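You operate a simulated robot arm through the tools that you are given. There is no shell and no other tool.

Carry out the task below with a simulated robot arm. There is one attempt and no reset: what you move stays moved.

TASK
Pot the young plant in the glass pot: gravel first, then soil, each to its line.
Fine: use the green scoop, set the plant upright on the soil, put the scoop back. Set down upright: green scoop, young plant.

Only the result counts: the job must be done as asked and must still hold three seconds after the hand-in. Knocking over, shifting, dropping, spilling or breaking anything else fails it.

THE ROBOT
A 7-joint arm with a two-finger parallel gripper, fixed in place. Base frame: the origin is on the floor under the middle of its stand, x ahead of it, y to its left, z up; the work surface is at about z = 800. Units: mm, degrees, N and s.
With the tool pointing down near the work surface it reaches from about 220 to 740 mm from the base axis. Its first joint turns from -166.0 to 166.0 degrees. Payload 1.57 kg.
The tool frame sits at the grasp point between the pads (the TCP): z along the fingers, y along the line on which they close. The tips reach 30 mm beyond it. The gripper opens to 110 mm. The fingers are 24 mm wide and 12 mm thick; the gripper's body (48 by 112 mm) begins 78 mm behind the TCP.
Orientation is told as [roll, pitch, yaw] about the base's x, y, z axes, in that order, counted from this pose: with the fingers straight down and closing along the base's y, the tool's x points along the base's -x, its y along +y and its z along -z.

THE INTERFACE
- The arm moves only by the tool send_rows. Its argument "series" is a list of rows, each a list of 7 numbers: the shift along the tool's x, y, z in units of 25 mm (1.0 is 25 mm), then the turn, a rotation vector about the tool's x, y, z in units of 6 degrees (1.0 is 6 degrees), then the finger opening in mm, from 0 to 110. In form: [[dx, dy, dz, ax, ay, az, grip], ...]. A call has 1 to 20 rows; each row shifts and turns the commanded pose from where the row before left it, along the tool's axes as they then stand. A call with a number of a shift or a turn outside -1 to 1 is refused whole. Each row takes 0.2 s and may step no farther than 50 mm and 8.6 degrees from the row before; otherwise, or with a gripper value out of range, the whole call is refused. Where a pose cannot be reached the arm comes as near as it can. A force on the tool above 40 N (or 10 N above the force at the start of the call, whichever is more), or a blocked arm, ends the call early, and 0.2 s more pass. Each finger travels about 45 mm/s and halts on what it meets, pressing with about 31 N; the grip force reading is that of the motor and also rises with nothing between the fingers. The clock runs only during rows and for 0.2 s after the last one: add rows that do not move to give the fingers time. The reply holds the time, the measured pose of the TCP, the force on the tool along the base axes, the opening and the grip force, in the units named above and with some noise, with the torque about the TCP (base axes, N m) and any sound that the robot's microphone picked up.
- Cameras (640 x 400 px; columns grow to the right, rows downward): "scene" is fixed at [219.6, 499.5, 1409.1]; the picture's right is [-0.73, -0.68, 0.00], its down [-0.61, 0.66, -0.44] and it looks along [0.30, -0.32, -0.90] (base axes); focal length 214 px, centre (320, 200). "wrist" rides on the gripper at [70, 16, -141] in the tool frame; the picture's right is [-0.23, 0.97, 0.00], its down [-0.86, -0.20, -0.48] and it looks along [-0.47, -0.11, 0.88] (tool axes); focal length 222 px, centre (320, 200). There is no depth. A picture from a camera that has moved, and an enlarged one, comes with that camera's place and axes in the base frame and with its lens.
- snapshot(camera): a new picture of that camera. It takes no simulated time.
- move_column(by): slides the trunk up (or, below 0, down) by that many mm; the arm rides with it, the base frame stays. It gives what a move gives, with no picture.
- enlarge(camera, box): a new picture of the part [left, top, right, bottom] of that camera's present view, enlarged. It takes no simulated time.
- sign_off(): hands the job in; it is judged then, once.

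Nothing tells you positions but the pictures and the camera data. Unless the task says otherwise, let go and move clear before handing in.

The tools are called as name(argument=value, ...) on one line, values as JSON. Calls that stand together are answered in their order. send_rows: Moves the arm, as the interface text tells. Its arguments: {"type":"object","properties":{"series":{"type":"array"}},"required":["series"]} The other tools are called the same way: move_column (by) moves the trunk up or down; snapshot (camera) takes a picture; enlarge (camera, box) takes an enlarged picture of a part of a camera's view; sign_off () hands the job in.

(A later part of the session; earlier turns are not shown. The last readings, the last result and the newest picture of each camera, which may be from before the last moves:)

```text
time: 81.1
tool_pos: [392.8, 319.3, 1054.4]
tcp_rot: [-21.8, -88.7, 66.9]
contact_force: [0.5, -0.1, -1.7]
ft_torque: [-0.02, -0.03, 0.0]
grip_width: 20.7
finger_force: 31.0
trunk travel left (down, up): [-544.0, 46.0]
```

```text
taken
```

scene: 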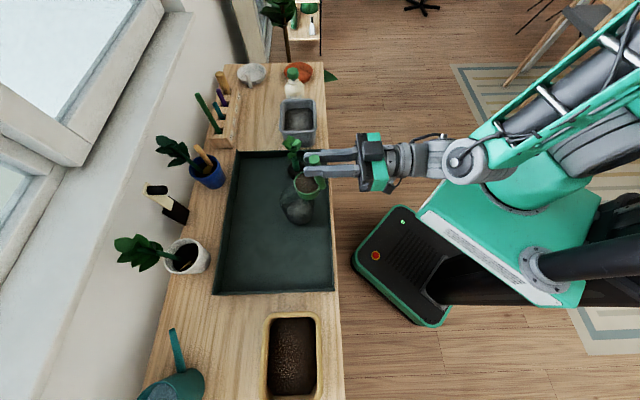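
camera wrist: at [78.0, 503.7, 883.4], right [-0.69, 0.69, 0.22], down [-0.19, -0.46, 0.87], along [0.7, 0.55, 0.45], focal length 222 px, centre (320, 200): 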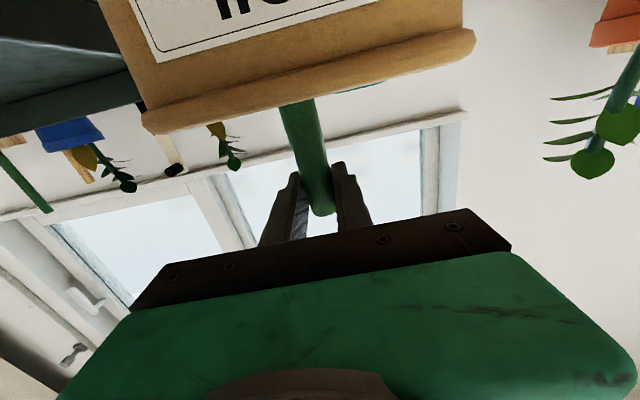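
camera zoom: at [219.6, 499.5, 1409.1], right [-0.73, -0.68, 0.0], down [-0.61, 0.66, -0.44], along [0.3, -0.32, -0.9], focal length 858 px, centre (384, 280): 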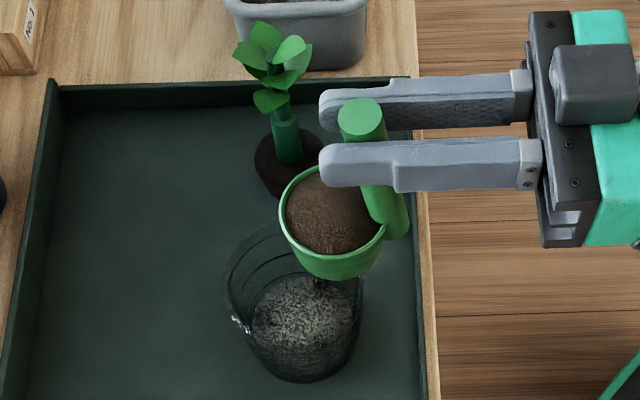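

move_column(by=-18)

send_rows(series=[[-0.055, 0, 0.3, 0, 1, 0, 5], [-0.06, 0, 0.315, 0, 1, 0, 5], [-0.063, 0, 0.334, 0, 1, 0, 5], [-0.065, 0, 0.342, 0, 1, 0, 5], [-0.04, 0, 0.384, 0, 1, 0, 5], [-0.116, 0, 0.36, 0, 1, 0, 5], [-0.122, 0, 0.37, 0, 1, 0, 5]])

enlarge(camera="scene", box=[240, 130, 368, 230])

```text
time: 81.7
tool_pos: [391.9, 317.5, 1037.3]
tcp_rot: [-20.9, -88.4, 65.9]
contact_force: [0.5, 0.8, -0.5]
ft_torque: [-0.02, 0.02, 0.03]
grip_width: 20.7
finger_force: 31.1
trunk travel left (down, up): [-526.0, 64.0]
```

```text
time: 83.3
tool_pos: [423.8, 355.8, 1001.2]
tcp_rot: [-0.8, -50.5, 45.7]
contact_force: [0.3, 1.6, -0.3]
ft_torque: [0.08, -0.08, 0.0]
grip_width: 20.5
finger_force: 31.1
out of reach, approached as far as the arm can: row 1, 2
trunk travel left (down, up): [-526.0, 64.0]
```

```text
4.00 times, centred on (304, 180) of scene
camera zoom: at [219.6, 499.5, 1409.1], right [-0.73, -0.68, 0.0], down [-0.61, 0.66, -0.44], along [0.3, -0.32, -0.9], focal length 858 px, centre (384, 280)
```

zoom: 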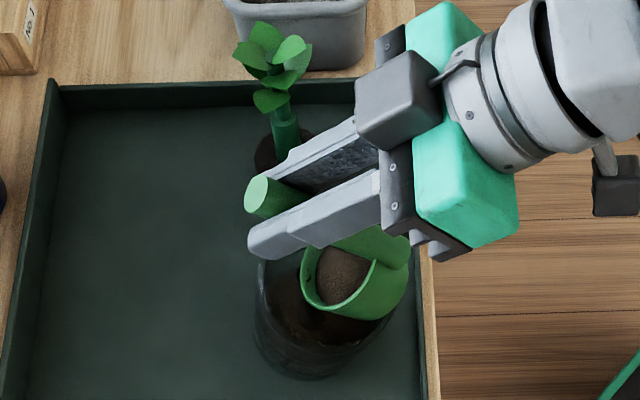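

The arm sagged from its path and the cup seems to be touching the pot. I'll look closely before moving again.

enlarge(camera="scene", box=[275, 165, 355, 235])

snapshot(camera="wrist")

enlarge(camera="wrist", box=[160, 0, 400, 150])

```text
5.71 times, centred on (315, 200) of scene
camera zoom: at [219.6, 499.5, 1409.1], right [-0.73, -0.68, 0.0], down [-0.61, 0.66, -0.44], along [0.3, -0.32, -0.9], focal length 1226 px, centre (349, 200)
```

zoom: 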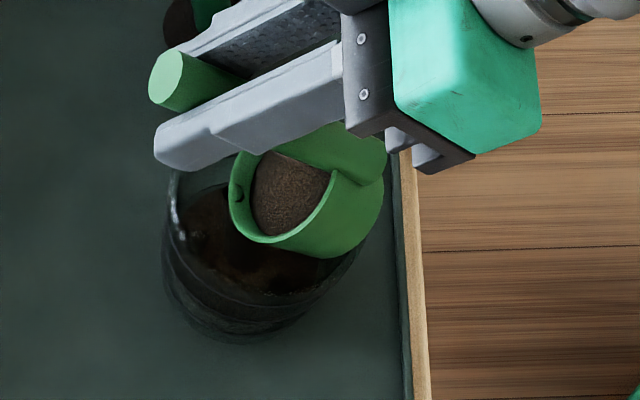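

```text
taken
camera wrist: at [302.6, 258.1, 1035.6], right [-0.59, 0.79, 0.17], down [0.26, -0.01, 0.97], along [0.77, 0.61, -0.2], focal length 222 px, centre (320, 200)
```

wrist: 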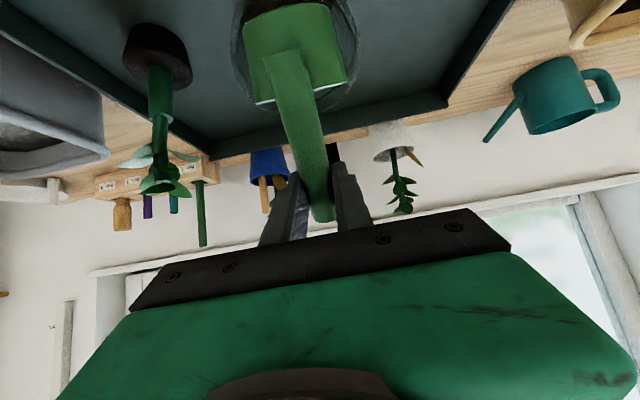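

```text
2.67 times, centred on (280, 75) of wrist
camera zoom: at [302.6, 258.1, 1035.6], right [-0.59, 0.79, 0.17], down [0.26, -0.01, 0.97], along [0.77, 0.61, -0.2], focal length 592 px, centre (427, 533)
```

zoom: 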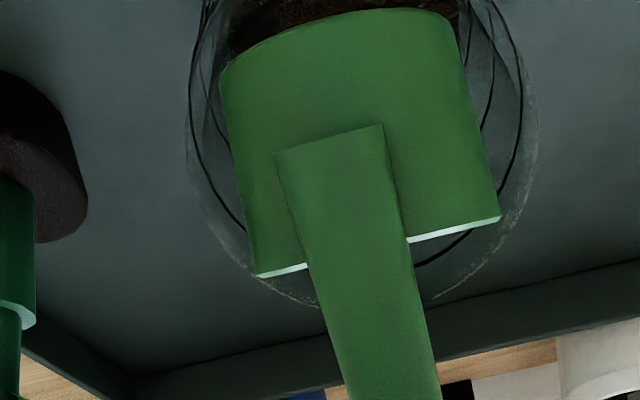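

The cup base dipped inside the pot and pushed its near wall, so the pot has moved roughly 12–15 mm toward the robot. I'll lift straight up with the trunk to disengage.

move_column(by=20)

enlarge(camera="scene", box=[275, 165, 355, 235])

```text
time: 84.0
tool_pos: [423.4, 355.6, 1023.5]
tcp_rot: [-0.8, -50.8, 45.6]
contact_force: [-0.7, -0.1, -1.0]
ft_torque: [0.01, -0.02, -0.03]
grip_width: 20.8
finger_force: 30.9
trunk travel left (down, up): [-546.0, 44.0]
```

```text
5.71 times, centred on (315, 200) of scene
camera zoom: at [219.6, 499.5, 1409.1], right [-0.73, -0.68, 0.0], down [-0.61, 0.66, -0.44], along [0.3, -0.32, -0.9], focal length 1226 px, centre (349, 200)
```

zoom: 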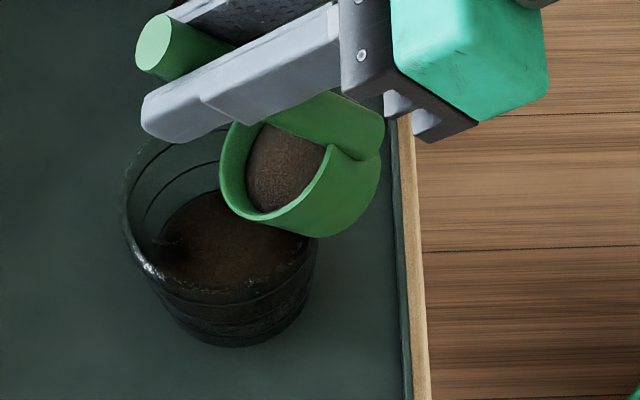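

The pot rocked back upright to nearly its original place, and I see no spill. The cup is still about half full, so I'll raise slightly with the arm and check tracking before going on.

send_rows(series=[[-0.31, -0.06, -0.1, 0, 0, 0, 5], [-0.31, -0.06, -0.1, 0, 0, 0, 5]])

enlarge(camera="scene", box=[275, 165, 355, 235])

```text
time: 84.6
tool_pos: [429.7, 357.3, 1039.1]
tcp_rot: [-0.8, -51.0, 45.7]
contact_force: [0.5, -0.3, -1.3]
ft_torque: [-0.03, 0.02, 0.02]
grip_width: 20.6
finger_force: 31.1
trunk travel left (down, up): [-546.0, 44.0]
```

```text
5.71 times, centred on (315, 200) of scene
camera zoom: at [219.6, 499.5, 1409.1], right [-0.73, -0.68, 0.0], down [-0.61, 0.66, -0.44], along [0.3, -0.32, -0.9], focal length 1226 px, centre (349, 200)
```

zoom: 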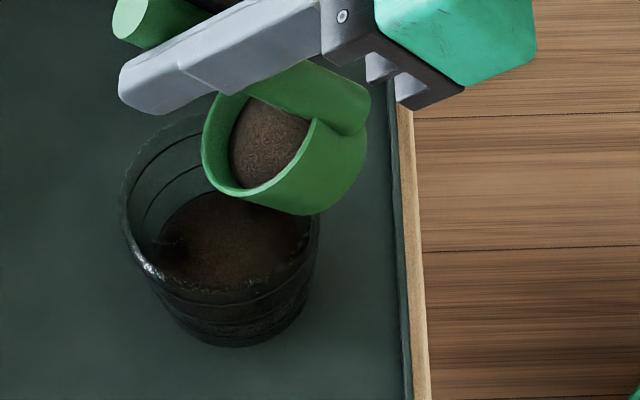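

send_rows(series=[[-0.122, 0, 0.37, 0, 1, 0, 5], [-0.131, 0, 0.377, 0, 1, 0, 5]])

enlarge(camera="scene", box=[275, 165, 355, 235])

```text
time: 85.2
tool_pos: [443.8, 372.3, 1030.7]
tcp_rot: [-0.6, -38.8, 45.6]
contact_force: [-0.1, 0.6, -1.3]
ft_torque: [0.03, -0.01, 0.03]
grip_width: 20.7
finger_force: 31.2
trunk travel left (down, up): [-546.0, 44.0]
```

```text
5.71 times, centred on (315, 200) of scene
camera zoom: at [219.6, 499.5, 1409.1], right [-0.73, -0.68, 0.0], down [-0.61, 0.66, -0.44], along [0.3, -0.32, -0.9], focal length 1226 px, centre (349, 200)
```

zoom: 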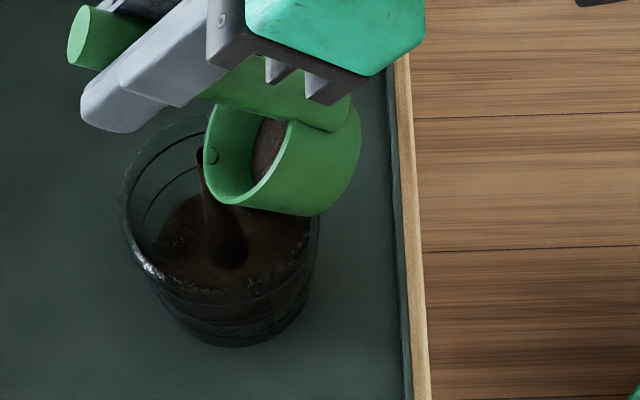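

send_rows(series=[[-0.137, 0, 0.381, 0, 1, 0, 5], [-0.153, 0, 0.398, 0, 1, 0, 5], [-0.175, 0, 0.364, 0, 1, 0, 5], [-0.173, 0, 0.406, 0, 1, 0, 5], [0, 0, 0, 0, 0, 0, 5], [0, 0, 0, 0, 0, 0, 5]])

enlarge(camera="scene", box=[275, 165, 355, 235])

```text
time: 86.6
tool_pos: [466.7, 393.5, 1004.5]
tcp_rot: [-0.5, -14.8, 45.3]
contact_force: [0.1, -0.5, -1.2]
ft_torque: [0.0, -0.02, -0.02]
grip_width: 20.2
finger_force: 31.0
trunk travel left (down, up): [-546.0, 44.0]
```

```text
5.71 times, centred on (315, 200) of scene
camera zoom: at [219.6, 499.5, 1409.1], right [-0.73, -0.68, 0.0], down [-0.61, 0.66, -0.44], along [0.3, -0.32, -0.9], focal length 1226 px, centre (349, 200)
```

zoom: 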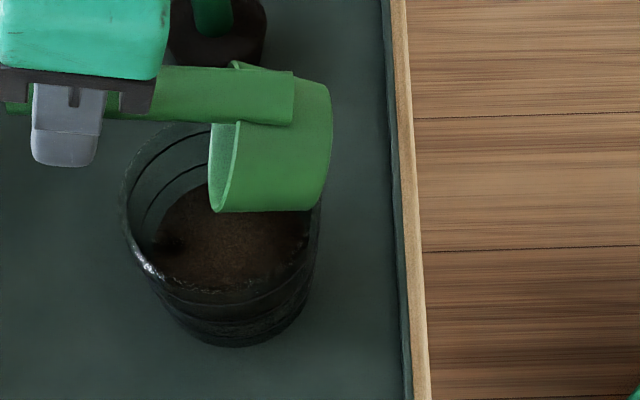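

The cup is empty. I'll raise it and back off to the scoop's old place to read the soil level from the side.

move_column(by=40)

send_rows(series=[[0.244, 0.46, -0.064, 0, -1, 0, 5], [0.236, 0.46, -0.09, 0, -1, 0, 5], [0.225, 0.46, -0.114, 0, -1, 0, 5], [0.212, 0.46, -0.137, 0, -1, 0, 5], [0.196, 0.46, -0.158, 0, -1, 0, 5], [0.179, 0.46, -0.178, 0, -1, 0, 5], [0.16, 0.46, -0.195, 0, -1, 0, 5], [0.138, 0.46, -0.21, 0, -1, 0, 5], [0.115, 0.46, -0.224, 0, -1, 0, 5], [0.09, 0.46, -0.235, 0, -1, 0, 5], [0.066, 0.46, -0.243, 0, -1, 0, 5], [0.04, 0.46, -0.25, 0, -1, 0, 5], [0, 0, 0, 0, -0.3, 0, 5]])

snapshot(camera="scene")

enlarge(camera="scene", box=[278, 175, 318, 230])

```text
time: 87.4
tool_pos: [465.7, 393.8, 1045.3]
tcp_rot: [-0.6, -14.8, 45.2]
contact_force: [0.0, 0.3, -0.8]
ft_torque: [0.05, -0.01, -0.03]
grip_width: 20.5
finger_force: 30.8
trunk travel left (down, up): [-586.0, 4.0]
```

```text
time: 90.2
tool_pos: [313.4, 437.6, 1043.3]
tcp_rot: [-23.7, -88.7, 68.8]
contact_force: [0.0, 1.0, -0.3]
ft_torque: [0.0, 0.02, 0.03]
grip_width: 20.5
finger_force: 30.8
trunk travel left (down, up): [-586.0, 4.0]
```

```text
taken
```

scene: 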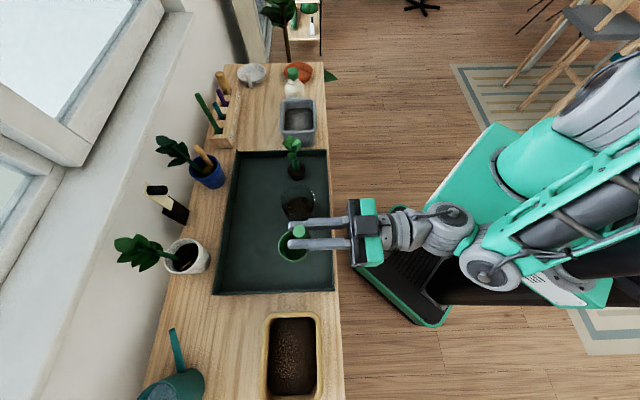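

```text
7.27 times, centred on (298, 202) of scene
camera zoom: at [219.6, 499.5, 1409.1], right [-0.73, -0.68, 0.0], down [-0.61, 0.66, -0.44], along [0.3, -0.32, -0.9], focal length 1560 px, centre (480, 182)
```

zoom: 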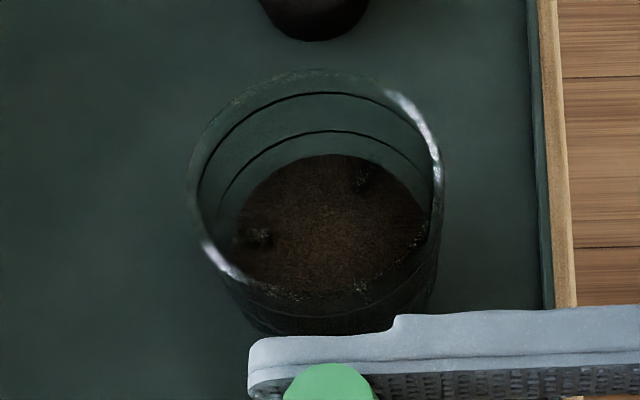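

move_column(by=-100)

snapshot(camera="wrist")

enlarge(camera="wrist", box=[0, 0, 208, 130])

```text
time: 91.5
tool_pos: [313.3, 438.1, 942.8]
tcp_rot: [-21.7, -88.6, 66.7]
contact_force: [0.0, -0.5, -1.0]
ft_torque: [0.0, 0.01, 0.0]
grip_width: 20.5
finger_force: 30.7
trunk travel left (down, up): [-486.0, 104.0]
```

```text
taken
camera wrist: at [202.0, 347.9, 876.1], right [-0.69, 0.69, 0.22], down [-0.19, -0.46, 0.87], along [0.7, 0.55, 0.45], focal length 222 px, centre (320, 200)
```

wrist: 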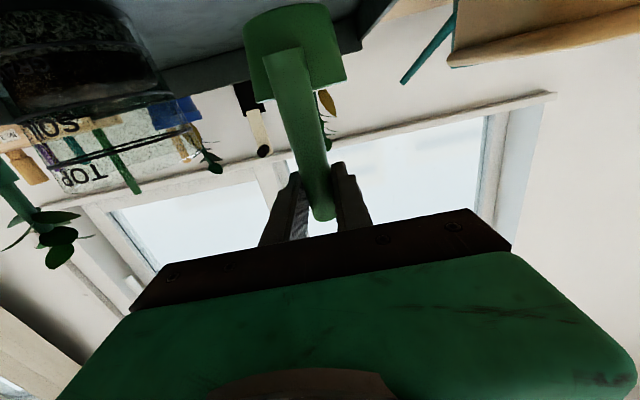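

```text
3.08 times, centred on (104, 65) of wrist
camera zoom: at [202.0, 347.9, 876.1], right [-0.69, 0.69, 0.22], down [-0.19, -0.46, 0.87], along [0.7, 0.55, 0.45], focal length 684 px, centre (985, 615)
```

zoom: 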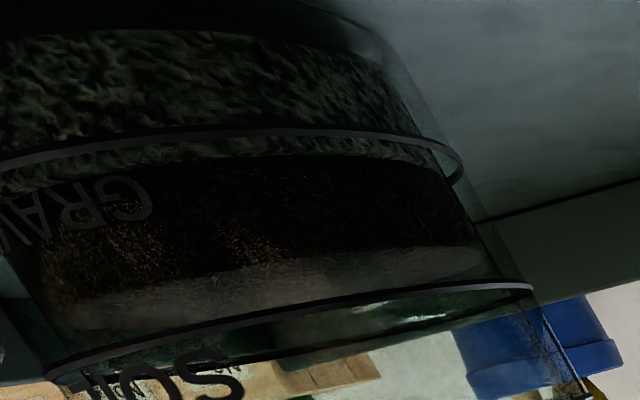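

Soil is about 8–10 mm below the SOIL line and the pot is back where it was, so I need part of another scoop. I'll return to the soil bin the same way.

move_column(by=100)

send_rows(series=[[0, 0.985, 0.5, 0, 0, 0, 5], [0, 0.985, 0.5, 0, 0, 0, 5], [0, 0.985, 0.5, 0, 0, 0, 5], [0, 0.985, 0.5, 0, 0, 0, 5], [0, 0.985, 0.5, 0, 0, 0, 5], [0, 0.985, 0.5, 0, 0, 0, 5], [0, 0.985, 0.5, 0, 0, 0, 5], [0, 0.985, 0.5, 0, 0, 0, 5]])

send_rows(series=[[0, 0, 0, 0, 1, 0, 5], [0, 0, 0, 0, 1, 0, 5], [0, 0, 0, 0, 1, 0, 5], [0, 0, 0, 0, 1, 0, 5], [0, 0, 0, 0, 1, 0, 5], [0, 0, 0, 0, 1, 0, 5], [0, 0, 0, 0, 1, 0, 5], [0, 0, 0, 0, 1, 0, 5], [0, 0, 0, 0, 1, 0, 5], [0, 0, 0, 0, 1, 0, 5]])

enlarge(camera="scene", box=[240, 300, 368, 400])

enlarge(camera="wrist", box=[180, 0, 420, 150])

```text
time: 92.9
tool_pos: [314.4, 439.0, 1043.0]
tcp_rot: [-21.9, -88.6, 66.8]
contact_force: [0.3, 0.1, -0.2]
ft_torque: [0.01, 0.01, 0.01]
grip_width: 20.5
finger_force: 30.8
trunk travel left (down, up): [-586.0, 4.0]
```

```text
time: 94.7
tool_pos: [246.0, 650.6, 1039.0]
tcp_rot: [-22.2, -88.6, 67.3]
contact_force: [-0.1, -0.4, 0.2]
ft_torque: [0.0, 0.02, -0.04]
grip_width: 20.6
finger_force: 31.1
trunk travel left (down, up): [-586.0, 4.0]
```

```text
time: 96.9
tool_pos: [245.9, 647.3, 1038.9]
tcp_rot: [-0.6, -28.6, 45.3]
contact_force: [-0.1, 0.1, -1.3]
ft_torque: [0.0, 0.0, -0.01]
grip_width: 20.7
finger_force: 31.2
trunk travel left (down, up): [-586.0, 4.0]
```

```text
4.00 times, centred on (304, 350) of scene
camera zoom: at [219.6, 499.5, 1409.1], right [-0.73, -0.68, 0.0], down [-0.61, 0.66, -0.44], along [0.3, -0.32, -0.9], focal length 858 px, centre (384, -400)
```

zoom: 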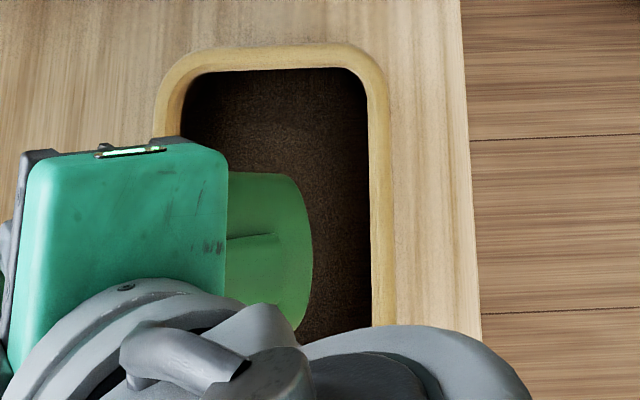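

```text
2.67 times, centred on (300, 75) of wrist
camera zoom: at [142.4, 568.4, 1129.4], right [-0.55, 0.83, 0.1], down [0.5, 0.23, 0.83], along [0.67, 0.51, -0.55], focal length 592 px, centre (373, 533)
```

zoom: 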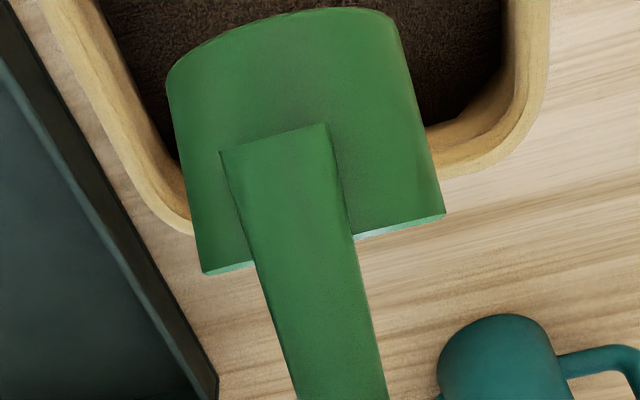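

move_column(by=-100)

enlarge(camera="wrist", box=[180, 0, 420, 150])

```text
time: 98.2
tool_pos: [246.9, 647.6, 939.5]
tcp_rot: [-0.6, -28.7, 45.2]
contact_force: [0.3, 0.0, 0.1]
ft_torque: [-0.03, -0.02, 0.02]
grip_width: 20.8
finger_force: 30.9
trunk travel left (down, up): [-486.0, 104.0]
```

```text
2.67 times, centred on (300, 75) of wrist
camera zoom: at [142.1, 568.3, 1029.6], right [-0.55, 0.83, 0.1], down [0.5, 0.23, 0.83], along [0.67, 0.51, -0.55], focal length 592 px, centre (373, 533)
```

zoom: 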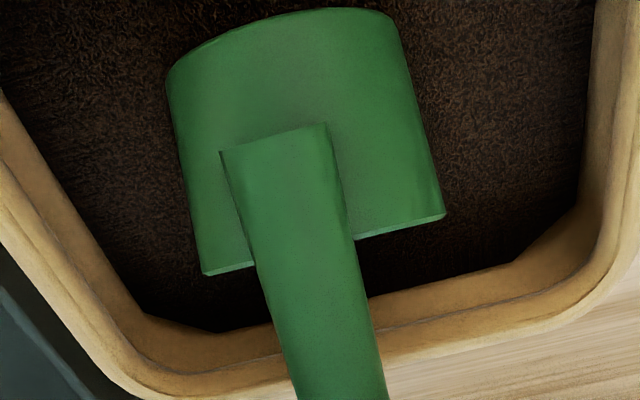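

move_column(by=-18)

enlarge(camera="wrist", box=[180, 0, 420, 150])

```text
time: 98.8
tool_pos: [245.9, 648.9, 922.0]
tcp_rot: [-0.6, -28.7, 45.3]
contact_force: [-0.1, -0.2, -0.8]
ft_torque: [0.02, -0.03, 0.02]
grip_width: 20.5
finger_force: 30.9
trunk travel left (down, up): [-468.0, 122.0]
```

```text
2.67 times, centred on (300, 75) of wrist
camera zoom: at [142.1, 568.3, 1011.5], right [-0.55, 0.83, 0.1], down [0.5, 0.23, 0.83], along [0.67, 0.51, -0.55], focal length 592 px, centre (373, 533)
```

zoom: 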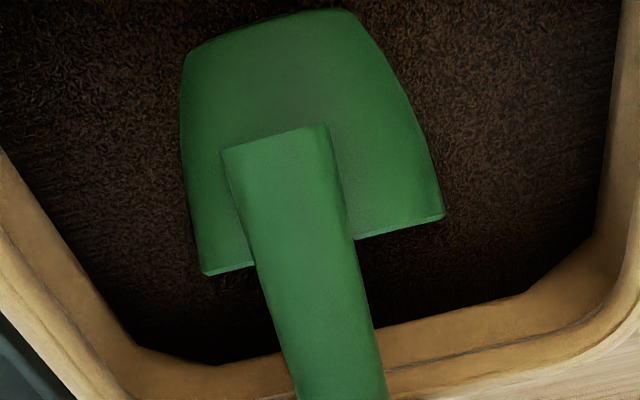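

send_rows(series=[[0.144, 0, -0.32, 0, -1, 0, 5], [0.133, 0, -0.286, 0, -1, 0, 5], [0.135, 0, -0.279, 0, -1, 0, 5], [0.134, 0, -0.27, 0, -1, 0, 5], [0.129, 0, -0.314, 0, -1, 0, 5]])

send_rows(series=[[0.128, 0, -0.28, 0, -1, 0, 5], [0.1, 0, -0.32, 0, -1, 0, 5], [0.098, 0, -0.32, 0, -1, 0, 5], [0.016, 0, -0.325, 0, -1, 0, 5], [-0.068, 0, -0.34, 0, -1, 0, 5]])

enlarge(camera="scene", box=[240, 300, 368, 400])

```text
time: 100.0
tool_pos: [220.1, 622.7, 939.2]
tcp_rot: [-0.9, -58.8, 45.9]
contact_force: [-0.3, -0.2, -0.8]
ft_torque: [0.01, 0.0, -0.02]
grip_width: 20.7
finger_force: 31.0
trunk travel left (down, up): [-468.0, 122.0]
```

```text
time: 101.2
tool_pos: [191.5, 593.5, 945.2]
tcp_rot: [-23.1, -88.6, 68.1]
contact_force: [-0.3, -0.5, -0.4]
ft_torque: [-0.03, 0.01, -0.01]
grip_width: 20.7
finger_force: 30.7
trunk travel left (down, up): [-468.0, 122.0]
```

```text
4.00 times, centred on (304, 350) of scene
camera zoom: at [219.6, 499.5, 1409.1], right [-0.73, -0.68, 0.0], down [-0.61, 0.66, -0.44], along [0.3, -0.32, -0.9], focal length 858 px, centre (384, -400)
```

zoom: 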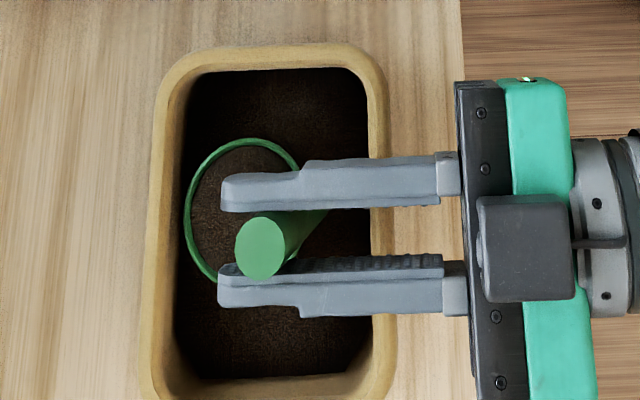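

The cup is full and the bin unmoved. This time I'll lift with the arm rather than the trunk, so the arm stays away from the reach limit that caused the sag.

send_rows(series=[[-0.3, 0, 0, 0, 0, 0, 5], [-0.6, 0, 0, 0, 0, 0, 5], [-0.6, 0, 0, 0, 0, 0, 5], [-0.6, 0, 0, 0, 0, 0, 5], [-0.6, 0, 0, 0, 0, 0, 5], [-0.6, 0, 0, 0, 0, 0, 5], [-0.6, 0, 0, 0, 0, 0, 5], [-0.3, 0, 0, 0, 0, 0, 5]])

snapshot(camera="scene")

snapshot(camera="wrist")

```text
time: 103.0
tool_pos: [192.2, 595.9, 1050.0]
tcp_rot: [-23.2, -88.5, 68.1]
contact_force: [0.6, -0.1, -1.6]
ft_torque: [-0.02, 0.01, -0.02]
grip_width: 20.8
finger_force: 30.9
trunk travel left (down, up): [-468.0, 122.0]
```

```text
taken
```

scene: 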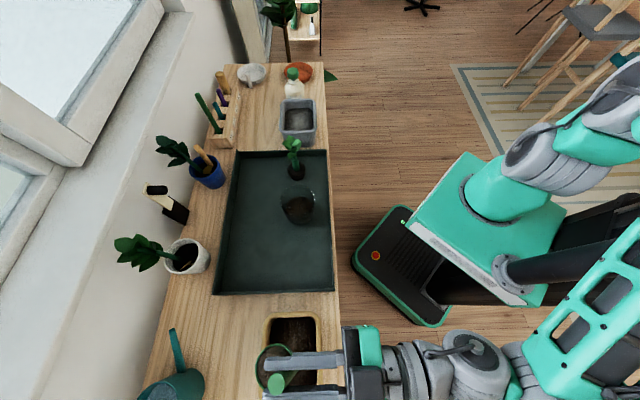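

```text
taken
camera wrist: at [79.8, 505.5, 983.3], right [-0.69, 0.69, 0.22], down [-0.19, -0.46, 0.87], along [0.7, 0.55, 0.45], focal length 222 px, centre (320, 200)
```

wrist: 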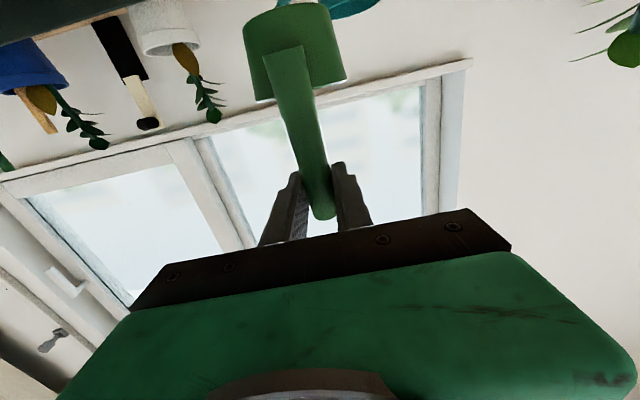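

send_rows(series=[[0, -0.2, 0, 0, 0, 0, 5], [0, -0.4, 0, 0, 0, 0, 5], [0, -0.6, 0, 0, 0, 0, 5], [0, -0.791, -0.155, 0, 0, 0, 5], [0, -0.791, -0.155, 0, 0, 0, 5], [0, -0.791, -0.155, 0, 0, 0, 5], [0, -0.791, -0.155, 0, 0, 0, 5], [0, -0.791, -0.155, 0, 0, 0, 5], [0, -0.791, -0.155, 0, 0, 0, 5], [0, -0.791, -0.155, 0, 0, 0, 5], [0, -0.791, -0.155, 0, 0, 0, 5], [0, -0.791, -0.155, 0, 0, 0, 5], [0, -0.791, -0.155, 0, 0, 0, 5], [0, -0.791, -0.155, 0, 0, 0, 5], [0, -0.791, -0.155, 0, 0, 0, 5], [0, -0.791, -0.155, 0, 0, 0, 5], [0, -0.791, -0.155, 0, 0, 0, 5], [0, -0.6, 0, 0, 0, 0, 5], [0, -0.4, 0, 0, 0, 0, 5], [0, -0.2, 0, 0, 0, 0, 5]])

enlarge(camera="scene", box=[275, 165, 355, 235])

```text
time: 107.2
tool_pos: [391.9, 318.6, 1054.5]
tcp_rot: [-22.4, -88.7, 67.4]
contact_force: [0.6, -0.5, -0.5]
ft_torque: [-0.03, 0.0, 0.02]
grip_width: 21.0
finger_force: 31.1
trunk travel left (down, up): [-468.0, 122.0]
```

```text
5.71 times, centred on (315, 200) of scene
camera zoom: at [219.6, 499.5, 1409.1], right [-0.73, -0.68, 0.0], down [-0.61, 0.66, -0.44], along [0.3, -0.32, -0.9], focal length 1226 px, centre (349, 200)
```

zoom: 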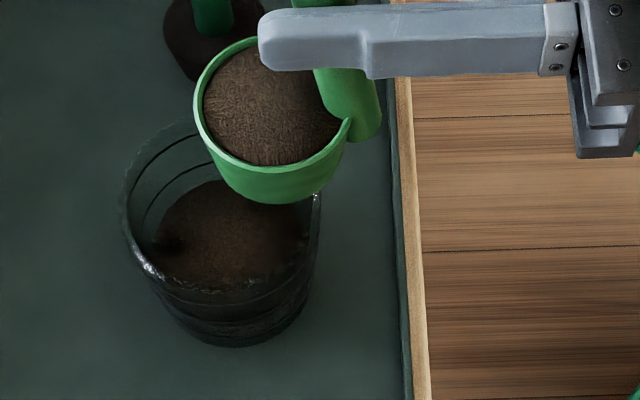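

move_column(by=-8)

send_rows(series=[[-0.055, 0, 0.3, 0, 1, 0, 5], [-0.06, 0, 0.315, 0, 1, 0, 5], [-0.063, 0, 0.334, 0, 1, 0, 5]])

enlarge(camera="scene", box=[275, 165, 355, 235])

```text
time: 107.8
tool_pos: [391.6, 317.9, 1046.8]
tcp_rot: [-21.7, -88.6, 66.6]
contact_force: [-0.3, -0.2, -1.1]
ft_torque: [0.03, 0.05, 0.0]
grip_width: 21.1
finger_force: 30.8
trunk travel left (down, up): [-460.0, 130.0]
```

```text
time: 108.6
tool_pos: [408.7, 334.9, 1048.2]
tcp_rot: [-1.7, -70.6, 46.5]
contact_force: [0.0, -1.1, -1.5]
ft_torque: [0.0, 0.05, 0.01]
grip_width: 20.5
finger_force: 30.9
trunk travel left (down, up): [-460.0, 130.0]
```

```text
5.71 times, centred on (315, 200) of scene
camera zoom: at [219.6, 499.5, 1409.1], right [-0.73, -0.68, 0.0], down [-0.61, 0.66, -0.44], along [0.3, -0.32, -0.9], focal length 1226 px, centre (349, 200)
```

zoom: 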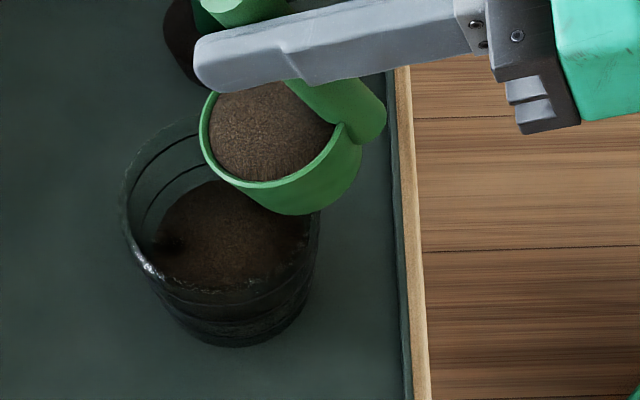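

send_rows(series=[[-0.065, 0, 0.342, 0, 1, 0, 5], [-0.04, 0, 0.384, 0, 1, 0, 5], [0, 0, 0, 0, 0, 0, 5], [0, 0, 0, 0, 0, 0, 5]])

enlarge(camera="scene", box=[275, 165, 355, 235])

```text
time: 109.6
tool_pos: [421.3, 349.4, 1044.1]
tcp_rot: [-1.0, -58.6, 45.9]
contact_force: [0.3, 0.3, 0.2]
ft_torque: [0.02, 0.0, -0.04]
grip_width: 20.8
finger_force: 30.9
trunk travel left (down, up): [-460.0, 130.0]
```

```text
5.71 times, centred on (315, 200) of scene
camera zoom: at [219.6, 499.5, 1409.1], right [-0.73, -0.68, 0.0], down [-0.61, 0.66, -0.44], along [0.3, -0.32, -0.9], focal length 1226 px, centre (349, 200)
```

zoom: 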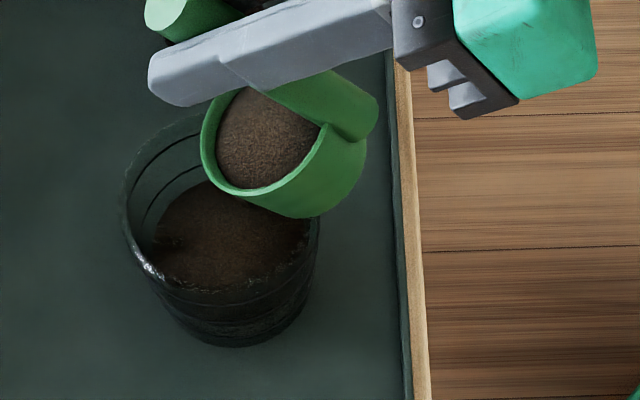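

send_rows(series=[[-0.116, 0, 0.36, 0, 1, 0, 5], [0, 0, 0, 0, 0, 0, 5], [0, 0, 0, 0, 0, 0, 5]])

enlarge(camera="scene", box=[278, 175, 318, 230])

```text
time: 110.4
tool_pos: [426.2, 353.0, 1041.9]
tcp_rot: [-0.8, -52.7, 45.7]
contact_force: [0.0, -0.1, -0.7]
ft_torque: [-0.01, -0.02, -0.01]
grip_width: 20.8
finger_force: 30.7
trunk travel left (down, up): [-460.0, 130.0]
```

```text
7.27 times, centred on (298, 202) of scene
camera zoom: at [219.6, 499.5, 1409.1], right [-0.73, -0.68, 0.0], down [-0.61, 0.66, -0.44], along [0.3, -0.32, -0.9], focal length 1560 px, centre (480, 182)
```

zoom: 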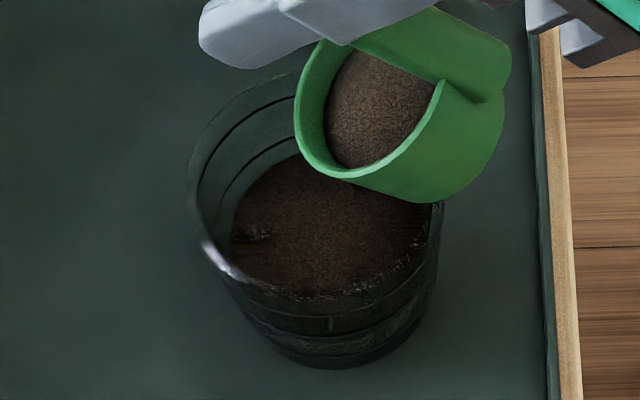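

send_rows(series=[[-0.122, 0, 0.37, 0, 1, 0, 5], [0, 0, 0, 0, 0, 0, 5], [0, 0, 0, 0, 0, 0, 5]])

enlarge(camera="scene", box=[278, 175, 318, 230])

```text
time: 111.2
tool_pos: [433.7, 360.6, 1039.0]
tcp_rot: [-0.8, -46.7, 45.6]
contact_force: [0.1, -0.3, -0.7]
ft_torque: [0.0, 0.02, 0.01]
grip_width: 20.8
finger_force: 31.2
trunk travel left (down, up): [-460.0, 130.0]
```

```text
7.27 times, centred on (298, 202) of scene
camera zoom: at [219.6, 499.5, 1409.1], right [-0.73, -0.68, 0.0], down [-0.61, 0.66, -0.44], along [0.3, -0.32, -0.9], focal length 1560 px, centre (480, 182)
```

zoom: 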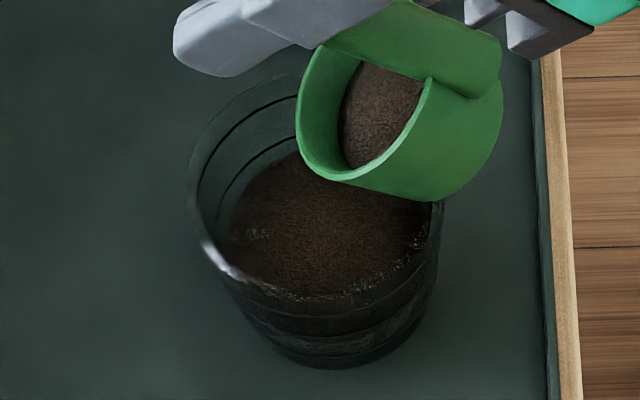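

enlarge(camera="scene", box=[280, 186, 304, 210])

snapshot(camera="wrist")

```text
16.00 times, centred on (292, 198) of scene
camera zoom: at [219.6, 499.5, 1409.1], right [-0.73, -0.68, 0.0], down [-0.61, 0.66, -0.44], along [0.3, -0.32, -0.9], focal length 3432 px, centre (768, 232)
```

zoom: 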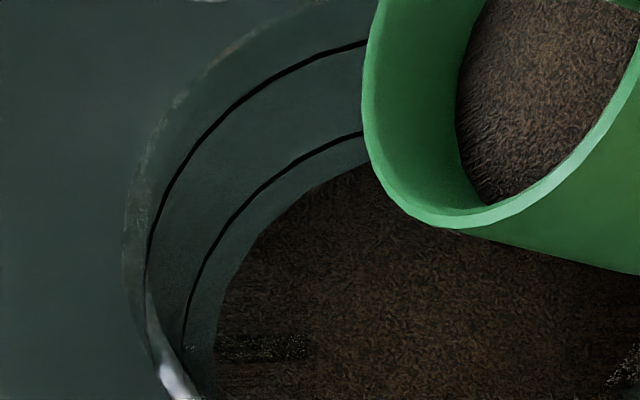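

```text
taken
camera wrist: at [315.5, 266.3, 1084.0], right [-0.58, 0.8, 0.16], down [0.3, 0.03, 0.95], along [0.76, 0.6, -0.26], focal length 222 px, centre (320, 200)
```

wrist: 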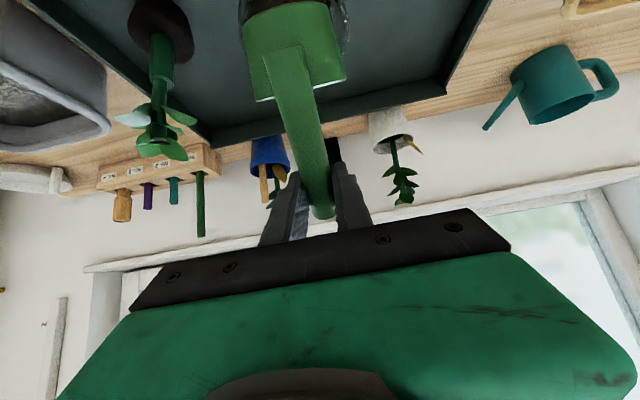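

The soil now looks right at the SOIL line from above. I'll stop pouring, right the cup with the leftover still in it, and check the level from the side.

send_rows(series=[[0.122, 0, -0.37, 0, -1, 0, 5], [0.116, 0, -0.36, 0, -1, 0, 5], [0.04, 0, -0.384, 0, -1, 0, 5], [0.065, 0, -0.342, 0, -1, 0, 5], [0.063, 0, -0.334, 0, -1, 0, 5], [0.06, 0, -0.315, 0, -1, 0, 5], [0.055, 0, -0.3, 0, -1, 0, 5], [0, 0.4, 0, 0, 0, 0, 5], [0, 0.75, 0, 0, 0, 0, 5], [0, 0.75, 0, 0, 0, 0, 5], [0, 0.75, 0, 0, 0, 0, 5], [0, 0.75, 0, 0, 0, 0, 5], [0, 0.75, 0, 0, 0, 0, 5], [0, 0.75, 0, 0, 0, 0, 5], [0, 0.5, 0, 0, 0, 0, 5], [0, 0.3, 0, 0, 0, 0, 5]])

move_column(by=-105)

enlarge(camera="scene", box=[278, 175, 318, 230])

snapshot(camera="wrist")

enlarge(camera="wrist", box=[0, 0, 208, 130])

```text
time: 114.6
tool_pos: [291.1, 420.8, 1052.2]
tcp_rot: [-23.2, -88.6, 68.1]
contact_force: [-0.3, 0.4, -1.9]
ft_torque: [0.01, 0.0, -0.02]
grip_width: 20.5
finger_force: 31.6
trunk travel left (down, up): [-460.0, 130.0]
```

```text
time: 116.0
tool_pos: [291.1, 420.7, 947.7]
tcp_rot: [-21.8, -88.6, 66.7]
contact_force: [0.2, -0.1, -1.2]
ft_torque: [-0.01, -0.01, -0.01]
grip_width: 20.7
finger_force: 31.2
trunk travel left (down, up): [-355.0, 235.0]
```

```text
7.27 times, centred on (298, 202) of scene
camera zoom: at [219.6, 499.5, 1409.1], right [-0.73, -0.68, 0.0], down [-0.61, 0.66, -0.44], along [0.3, -0.32, -0.9], focal length 1560 px, centre (480, 182)
```

zoom: 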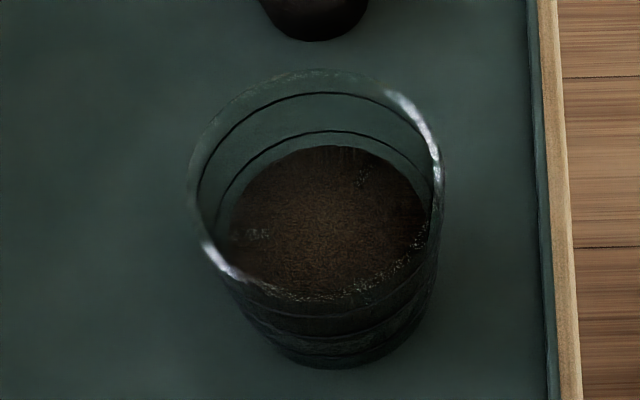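

```text
taken
camera wrist: at [178.8, 331.4, 879.9], right [-0.69, 0.69, 0.22], down [-0.19, -0.46, 0.87], along [0.7, 0.55, 0.45], focal length 222 px, centre (320, 200)
```

wrist: 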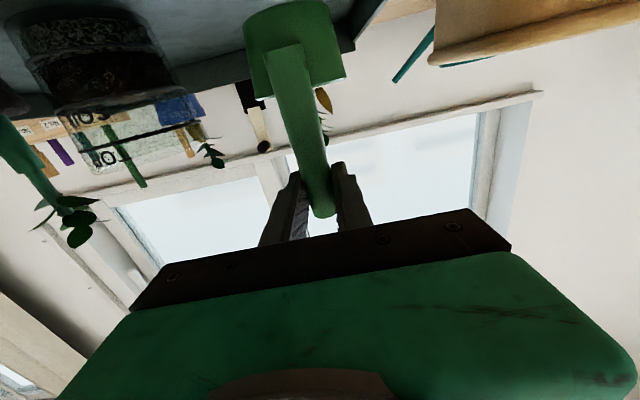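

```text
3.08 times, centred on (104, 65) of wrist
camera zoom: at [178.8, 331.4, 879.9], right [-0.69, 0.69, 0.22], down [-0.19, -0.46, 0.87], along [0.7, 0.55, 0.45], focal length 684 px, centre (985, 615)
```

zoom: 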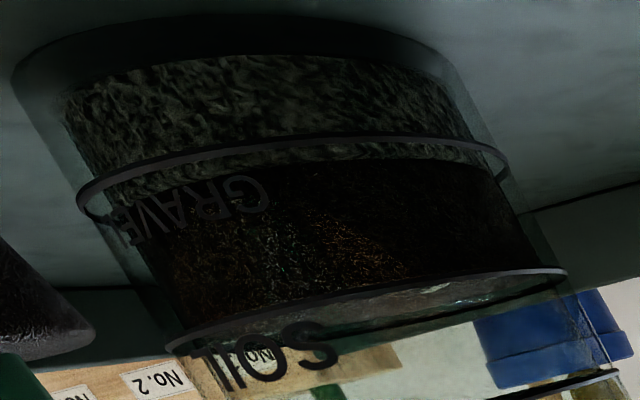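

enlarge(camera="wrist", box=[50, 70, 130, 120])

enlarge(camera="wrist", box=[110, 70, 190, 120])

enlarge(camera="scene", box=[282, 186, 318, 208])

```text
8.00 times, centred on (90, 95) of wrist
camera zoom: at [178.8, 331.4, 879.9], right [-0.69, 0.69, 0.22], down [-0.19, -0.46, 0.87], along [0.7, 0.55, 0.45], focal length 1777 px, centre (2160, 1040)
```

zoom: 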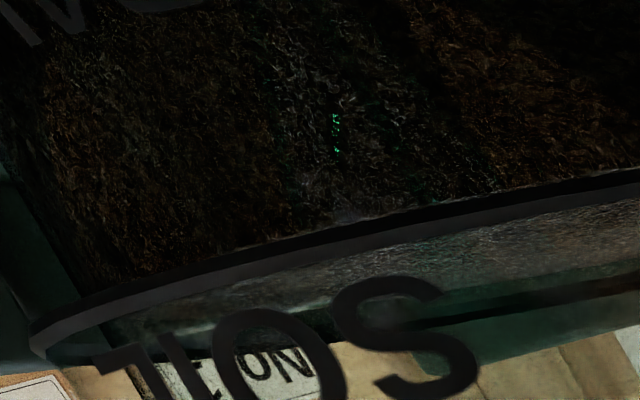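

```text
8.00 times, centred on (150, 95) of wrist
camera zoom: at [178.8, 331.4, 879.9], right [-0.69, 0.69, 0.22], down [-0.19, -0.46, 0.87], along [0.7, 0.55, 0.45], focal length 1777 px, centre (1680, 1040)
```

zoom: 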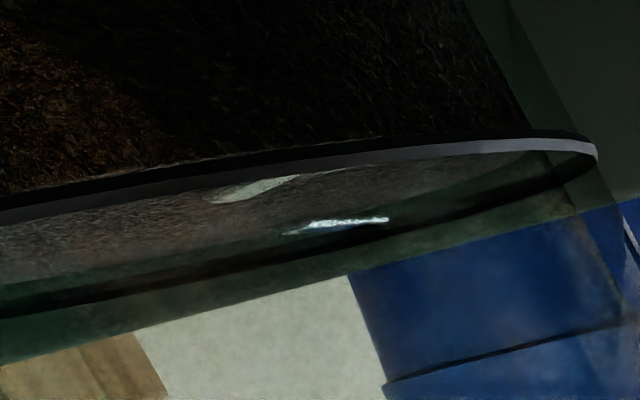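

```text
16.00 times, centred on (300, 197) of scene
camera zoom: at [219.6, 499.5, 1409.1], right [-0.73, -0.68, 0.0], down [-0.61, 0.66, -0.44], along [0.3, -0.32, -0.9], focal length 3432 px, centre (640, 248)
```

zoom: 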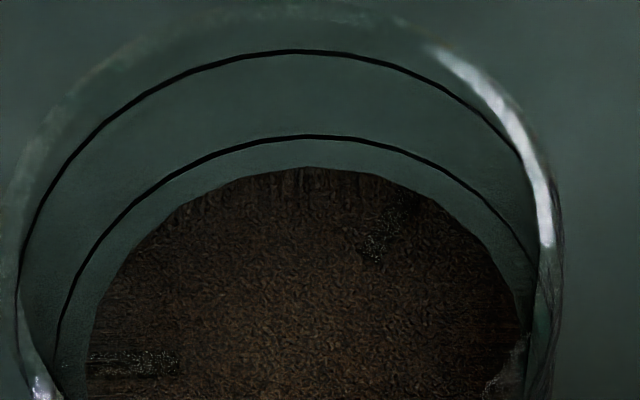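

The soil is about 2 mm under the SOIL line, and I have leftover in the cup, so I'll go back and add a touch more by tilting slightly further than before.

move_column(by=100)

send_rows(series=[[0, -0.3, 0, 0, 0, 0, 5], [0, -0.5, 0, 0, 0, 0, 5], [0, -0.75, 0, 0, 0, 0, 5], [0, -0.75, 0, 0, 0, 0, 5], [0, -0.75, 0, 0, 0, 0, 5], [0, -0.75, 0, 0, 0, 0, 5], [0, -0.75, 0, 0, 0, 0, 5], [0, -0.75, 0, 0, 0, 0, 5], [0, -0.4, 0, 0, 0, 0, 5]])

send_rows(series=[[-0.055, 0, 0.3, 0, 1, 0, 5], [-0.06, 0, 0.315, 0, 1, 0, 5], [-0.063, 0, 0.334, 0, 1, 0, 5], [-0.065, 0, 0.342, 0, 1, 0, 5], [-0.04, 0, 0.384, 0, 1, 0, 5], [-0.116, 0, 0.36, 0, 1, 0, 5], [-0.122, 0, 0.37, 0, 1, 0, 5], [0, 0, 0, 0, 0, 0, 5]])

enlarge(camera="scene", box=[280, 186, 304, 210])

```text
time: 117.3
tool_pos: [290.5, 421.3, 1046.2]
tcp_rot: [-21.9, -88.6, 66.9]
contact_force: [0.3, -0.2, -0.8]
ft_torque: [-0.01, -0.02, 0.02]
grip_width: 20.7
finger_force: 30.9
trunk travel left (down, up): [-455.0, 135.0]
```

```text
time: 119.3
tool_pos: [390.1, 320.0, 1048.1]
tcp_rot: [-23.1, -88.6, 68.1]
contact_force: [-0.8, -0.8, -1.0]
ft_torque: [0.01, 0.01, -0.01]
grip_width: 20.8
finger_force: 30.7
trunk travel left (down, up): [-455.0, 135.0]
```

```text
time: 121.1
tool_pos: [434.6, 362.3, 1039.0]
tcp_rot: [-0.6, -46.5, 45.6]
contact_force: [0.8, 0.2, 0.0]
ft_torque: [0.01, -0.01, 0.02]
grip_width: 20.6
finger_force: 30.7
trunk travel left (down, up): [-455.0, 135.0]
```

```text
16.00 times, centred on (292, 198) of scene
camera zoom: at [219.6, 499.5, 1409.1], right [-0.73, -0.68, 0.0], down [-0.61, 0.66, -0.44], along [0.3, -0.32, -0.9], focal length 3432 px, centre (768, 232)
```

zoom: 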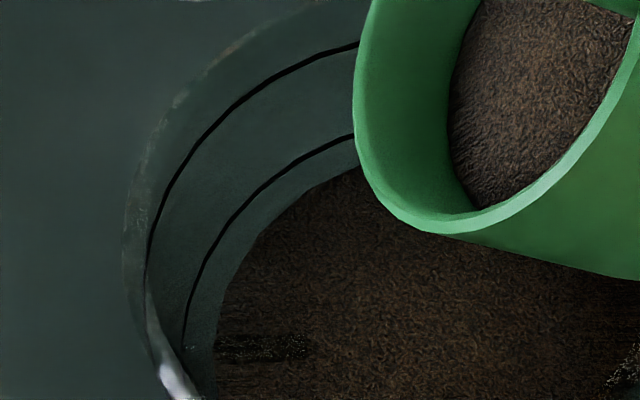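

send_rows(series=[[-0.09, 0, 0.25, 0, 0.67, 0, 5], [0, 0, 0, 0, 0, 0, 5], [0, 0, 0, 0, 0, 0, 5]])

enlarge(camera="scene", box=[280, 186, 304, 210])

```text
time: 121.9
tool_pos: [439.7, 365.7, 1037.0]
tcp_rot: [-0.6, -42.7, 45.6]
contact_force: [-0.8, 0.3, -0.5]
ft_torque: [0.06, 0.02, 0.0]
grip_width: 20.7
finger_force: 30.9
trunk travel left (down, up): [-455.0, 135.0]
```

```text
16.00 times, centred on (292, 198) of scene
camera zoom: at [219.6, 499.5, 1409.1], right [-0.73, -0.68, 0.0], down [-0.61, 0.66, -0.44], along [0.3, -0.32, -0.9], focal length 3432 px, centre (768, 232)
```

zoom: 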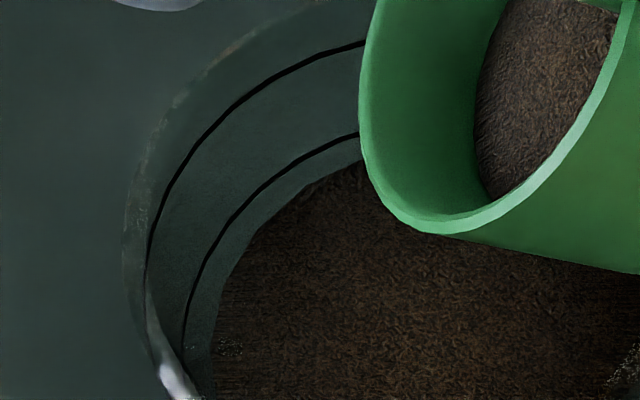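

The soil is now at its line. I'll right the cup and carry the leftover soil back to the soil bin.

send_rows(series=[[0.09, 0, -0.25, 0, -0.67, 0, 5], [0.122, 0, -0.37, 0, -1, 0, 5], [0.116, 0, -0.36, 0, -1, 0, 5], [0.04, 0, -0.384, 0, -1, 0, 5], [0.065, 0, -0.342, 0, -1, 0, 5], [0.063, 0, -0.334, 0, -1, 0, 5], [0.06, 0, -0.315, 0, -1, 0, 5], [0.055, 0, -0.3, 0, -1, 0, 5]])

send_rows(series=[[0, 0.2, 0, 0, 0, 0, 5], [0, 0.4, 0, 0, 0, 0, 5], [0, 0.6, 0, 0, 0, 0, 5], [0, 0.791, 0.04, 0, 0, 0, 5], [0, 0.791, 0.04, 0, 0, 0, 5], [0, 0.791, 0.04, 0, 0, 0, 5], [0, 0.791, 0.04, 0, 0, 0, 5], [0, 0.791, 0.04, 0, 0, 0, 5], [0, 0.791, 0.04, 0, 0, 0, 5], [0, 0.791, 0.04, 0, 0, 0, 5], [0, 0.791, 0.04, 0, 0, 0, 5], [0, 0.791, 0.04, 0, 0, 0, 5], [0, 0.791, 0.04, 0, 0, 0, 5], [0, 0.791, 0.04, 0, 0, 0, 5], [0, 0.791, 0.04, 0, 0, 0, 5], [0, 0.791, 0.04, 0, 0, 0, 5], [0, 0.791, 0.04, 0, 0, 0, 5], [0, 0.6, 0, 0, 0, 0, 5], [0, 0.4, 0, 0, 0, 0, 5], [0, 0.2, 0, 0, 0, 0, 5]])

enlarge(camera="scene", box=[240, 300, 368, 400])

enlarge(camera="scene", box=[282, 186, 318, 208])

```text
time: 123.7
tool_pos: [393.1, 321.2, 1055.9]
tcp_rot: [-23.4, -88.7, 68.3]
contact_force: [-0.3, -0.3, -0.8]
ft_torque: [-0.02, 0.01, 0.01]
grip_width: 20.8
finger_force: 31.1
trunk travel left (down, up): [-455.0, 135.0]
```

```text
time: 128.1
tool_pos: [201.2, 564.6, 1070.3]
tcp_rot: [78.1, -88.5, -37.0]
contact_force: [0.4, -0.1, -0.7]
ft_torque: [-0.03, 0.03, 0.01]
grip_width: 21.0
finger_force: 31.3
trunk travel left (down, up): [-455.0, 135.0]
stopped in row 20: the arm was blocked; the commanded pose is now the measured one
```

```text
4.00 times, centred on (304, 350) of scene
camera zoom: at [219.6, 499.5, 1409.1], right [-0.73, -0.68, 0.0], down [-0.61, 0.66, -0.44], along [0.3, -0.32, -0.9], focal length 858 px, centre (384, -400)
```

zoom: 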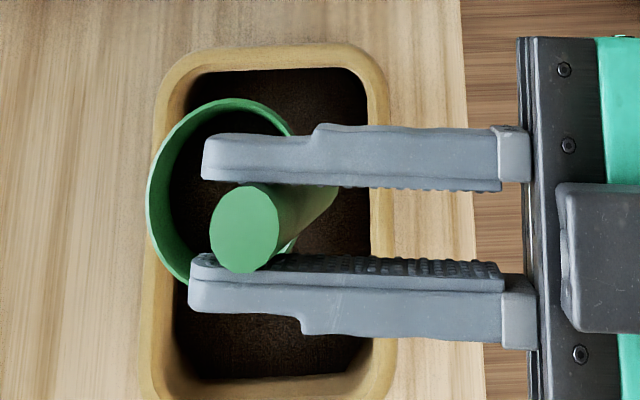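

```text
16.00 times, centred on (300, 197) of scene
camera zoom: at [219.6, 499.5, 1409.1], right [-0.73, -0.68, 0.0], down [-0.61, 0.66, -0.44], along [0.3, -0.32, -0.9], focal length 3432 px, centre (640, 248)
```

zoom: 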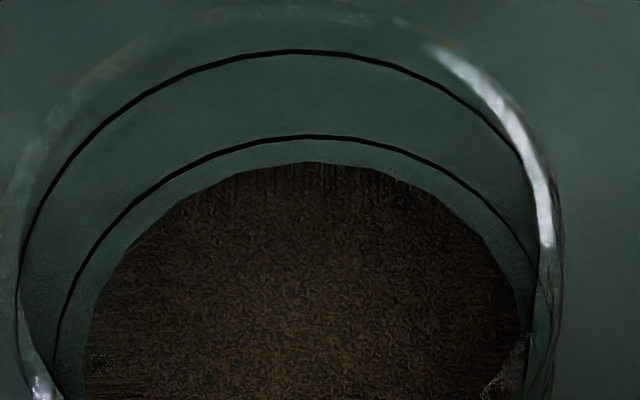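

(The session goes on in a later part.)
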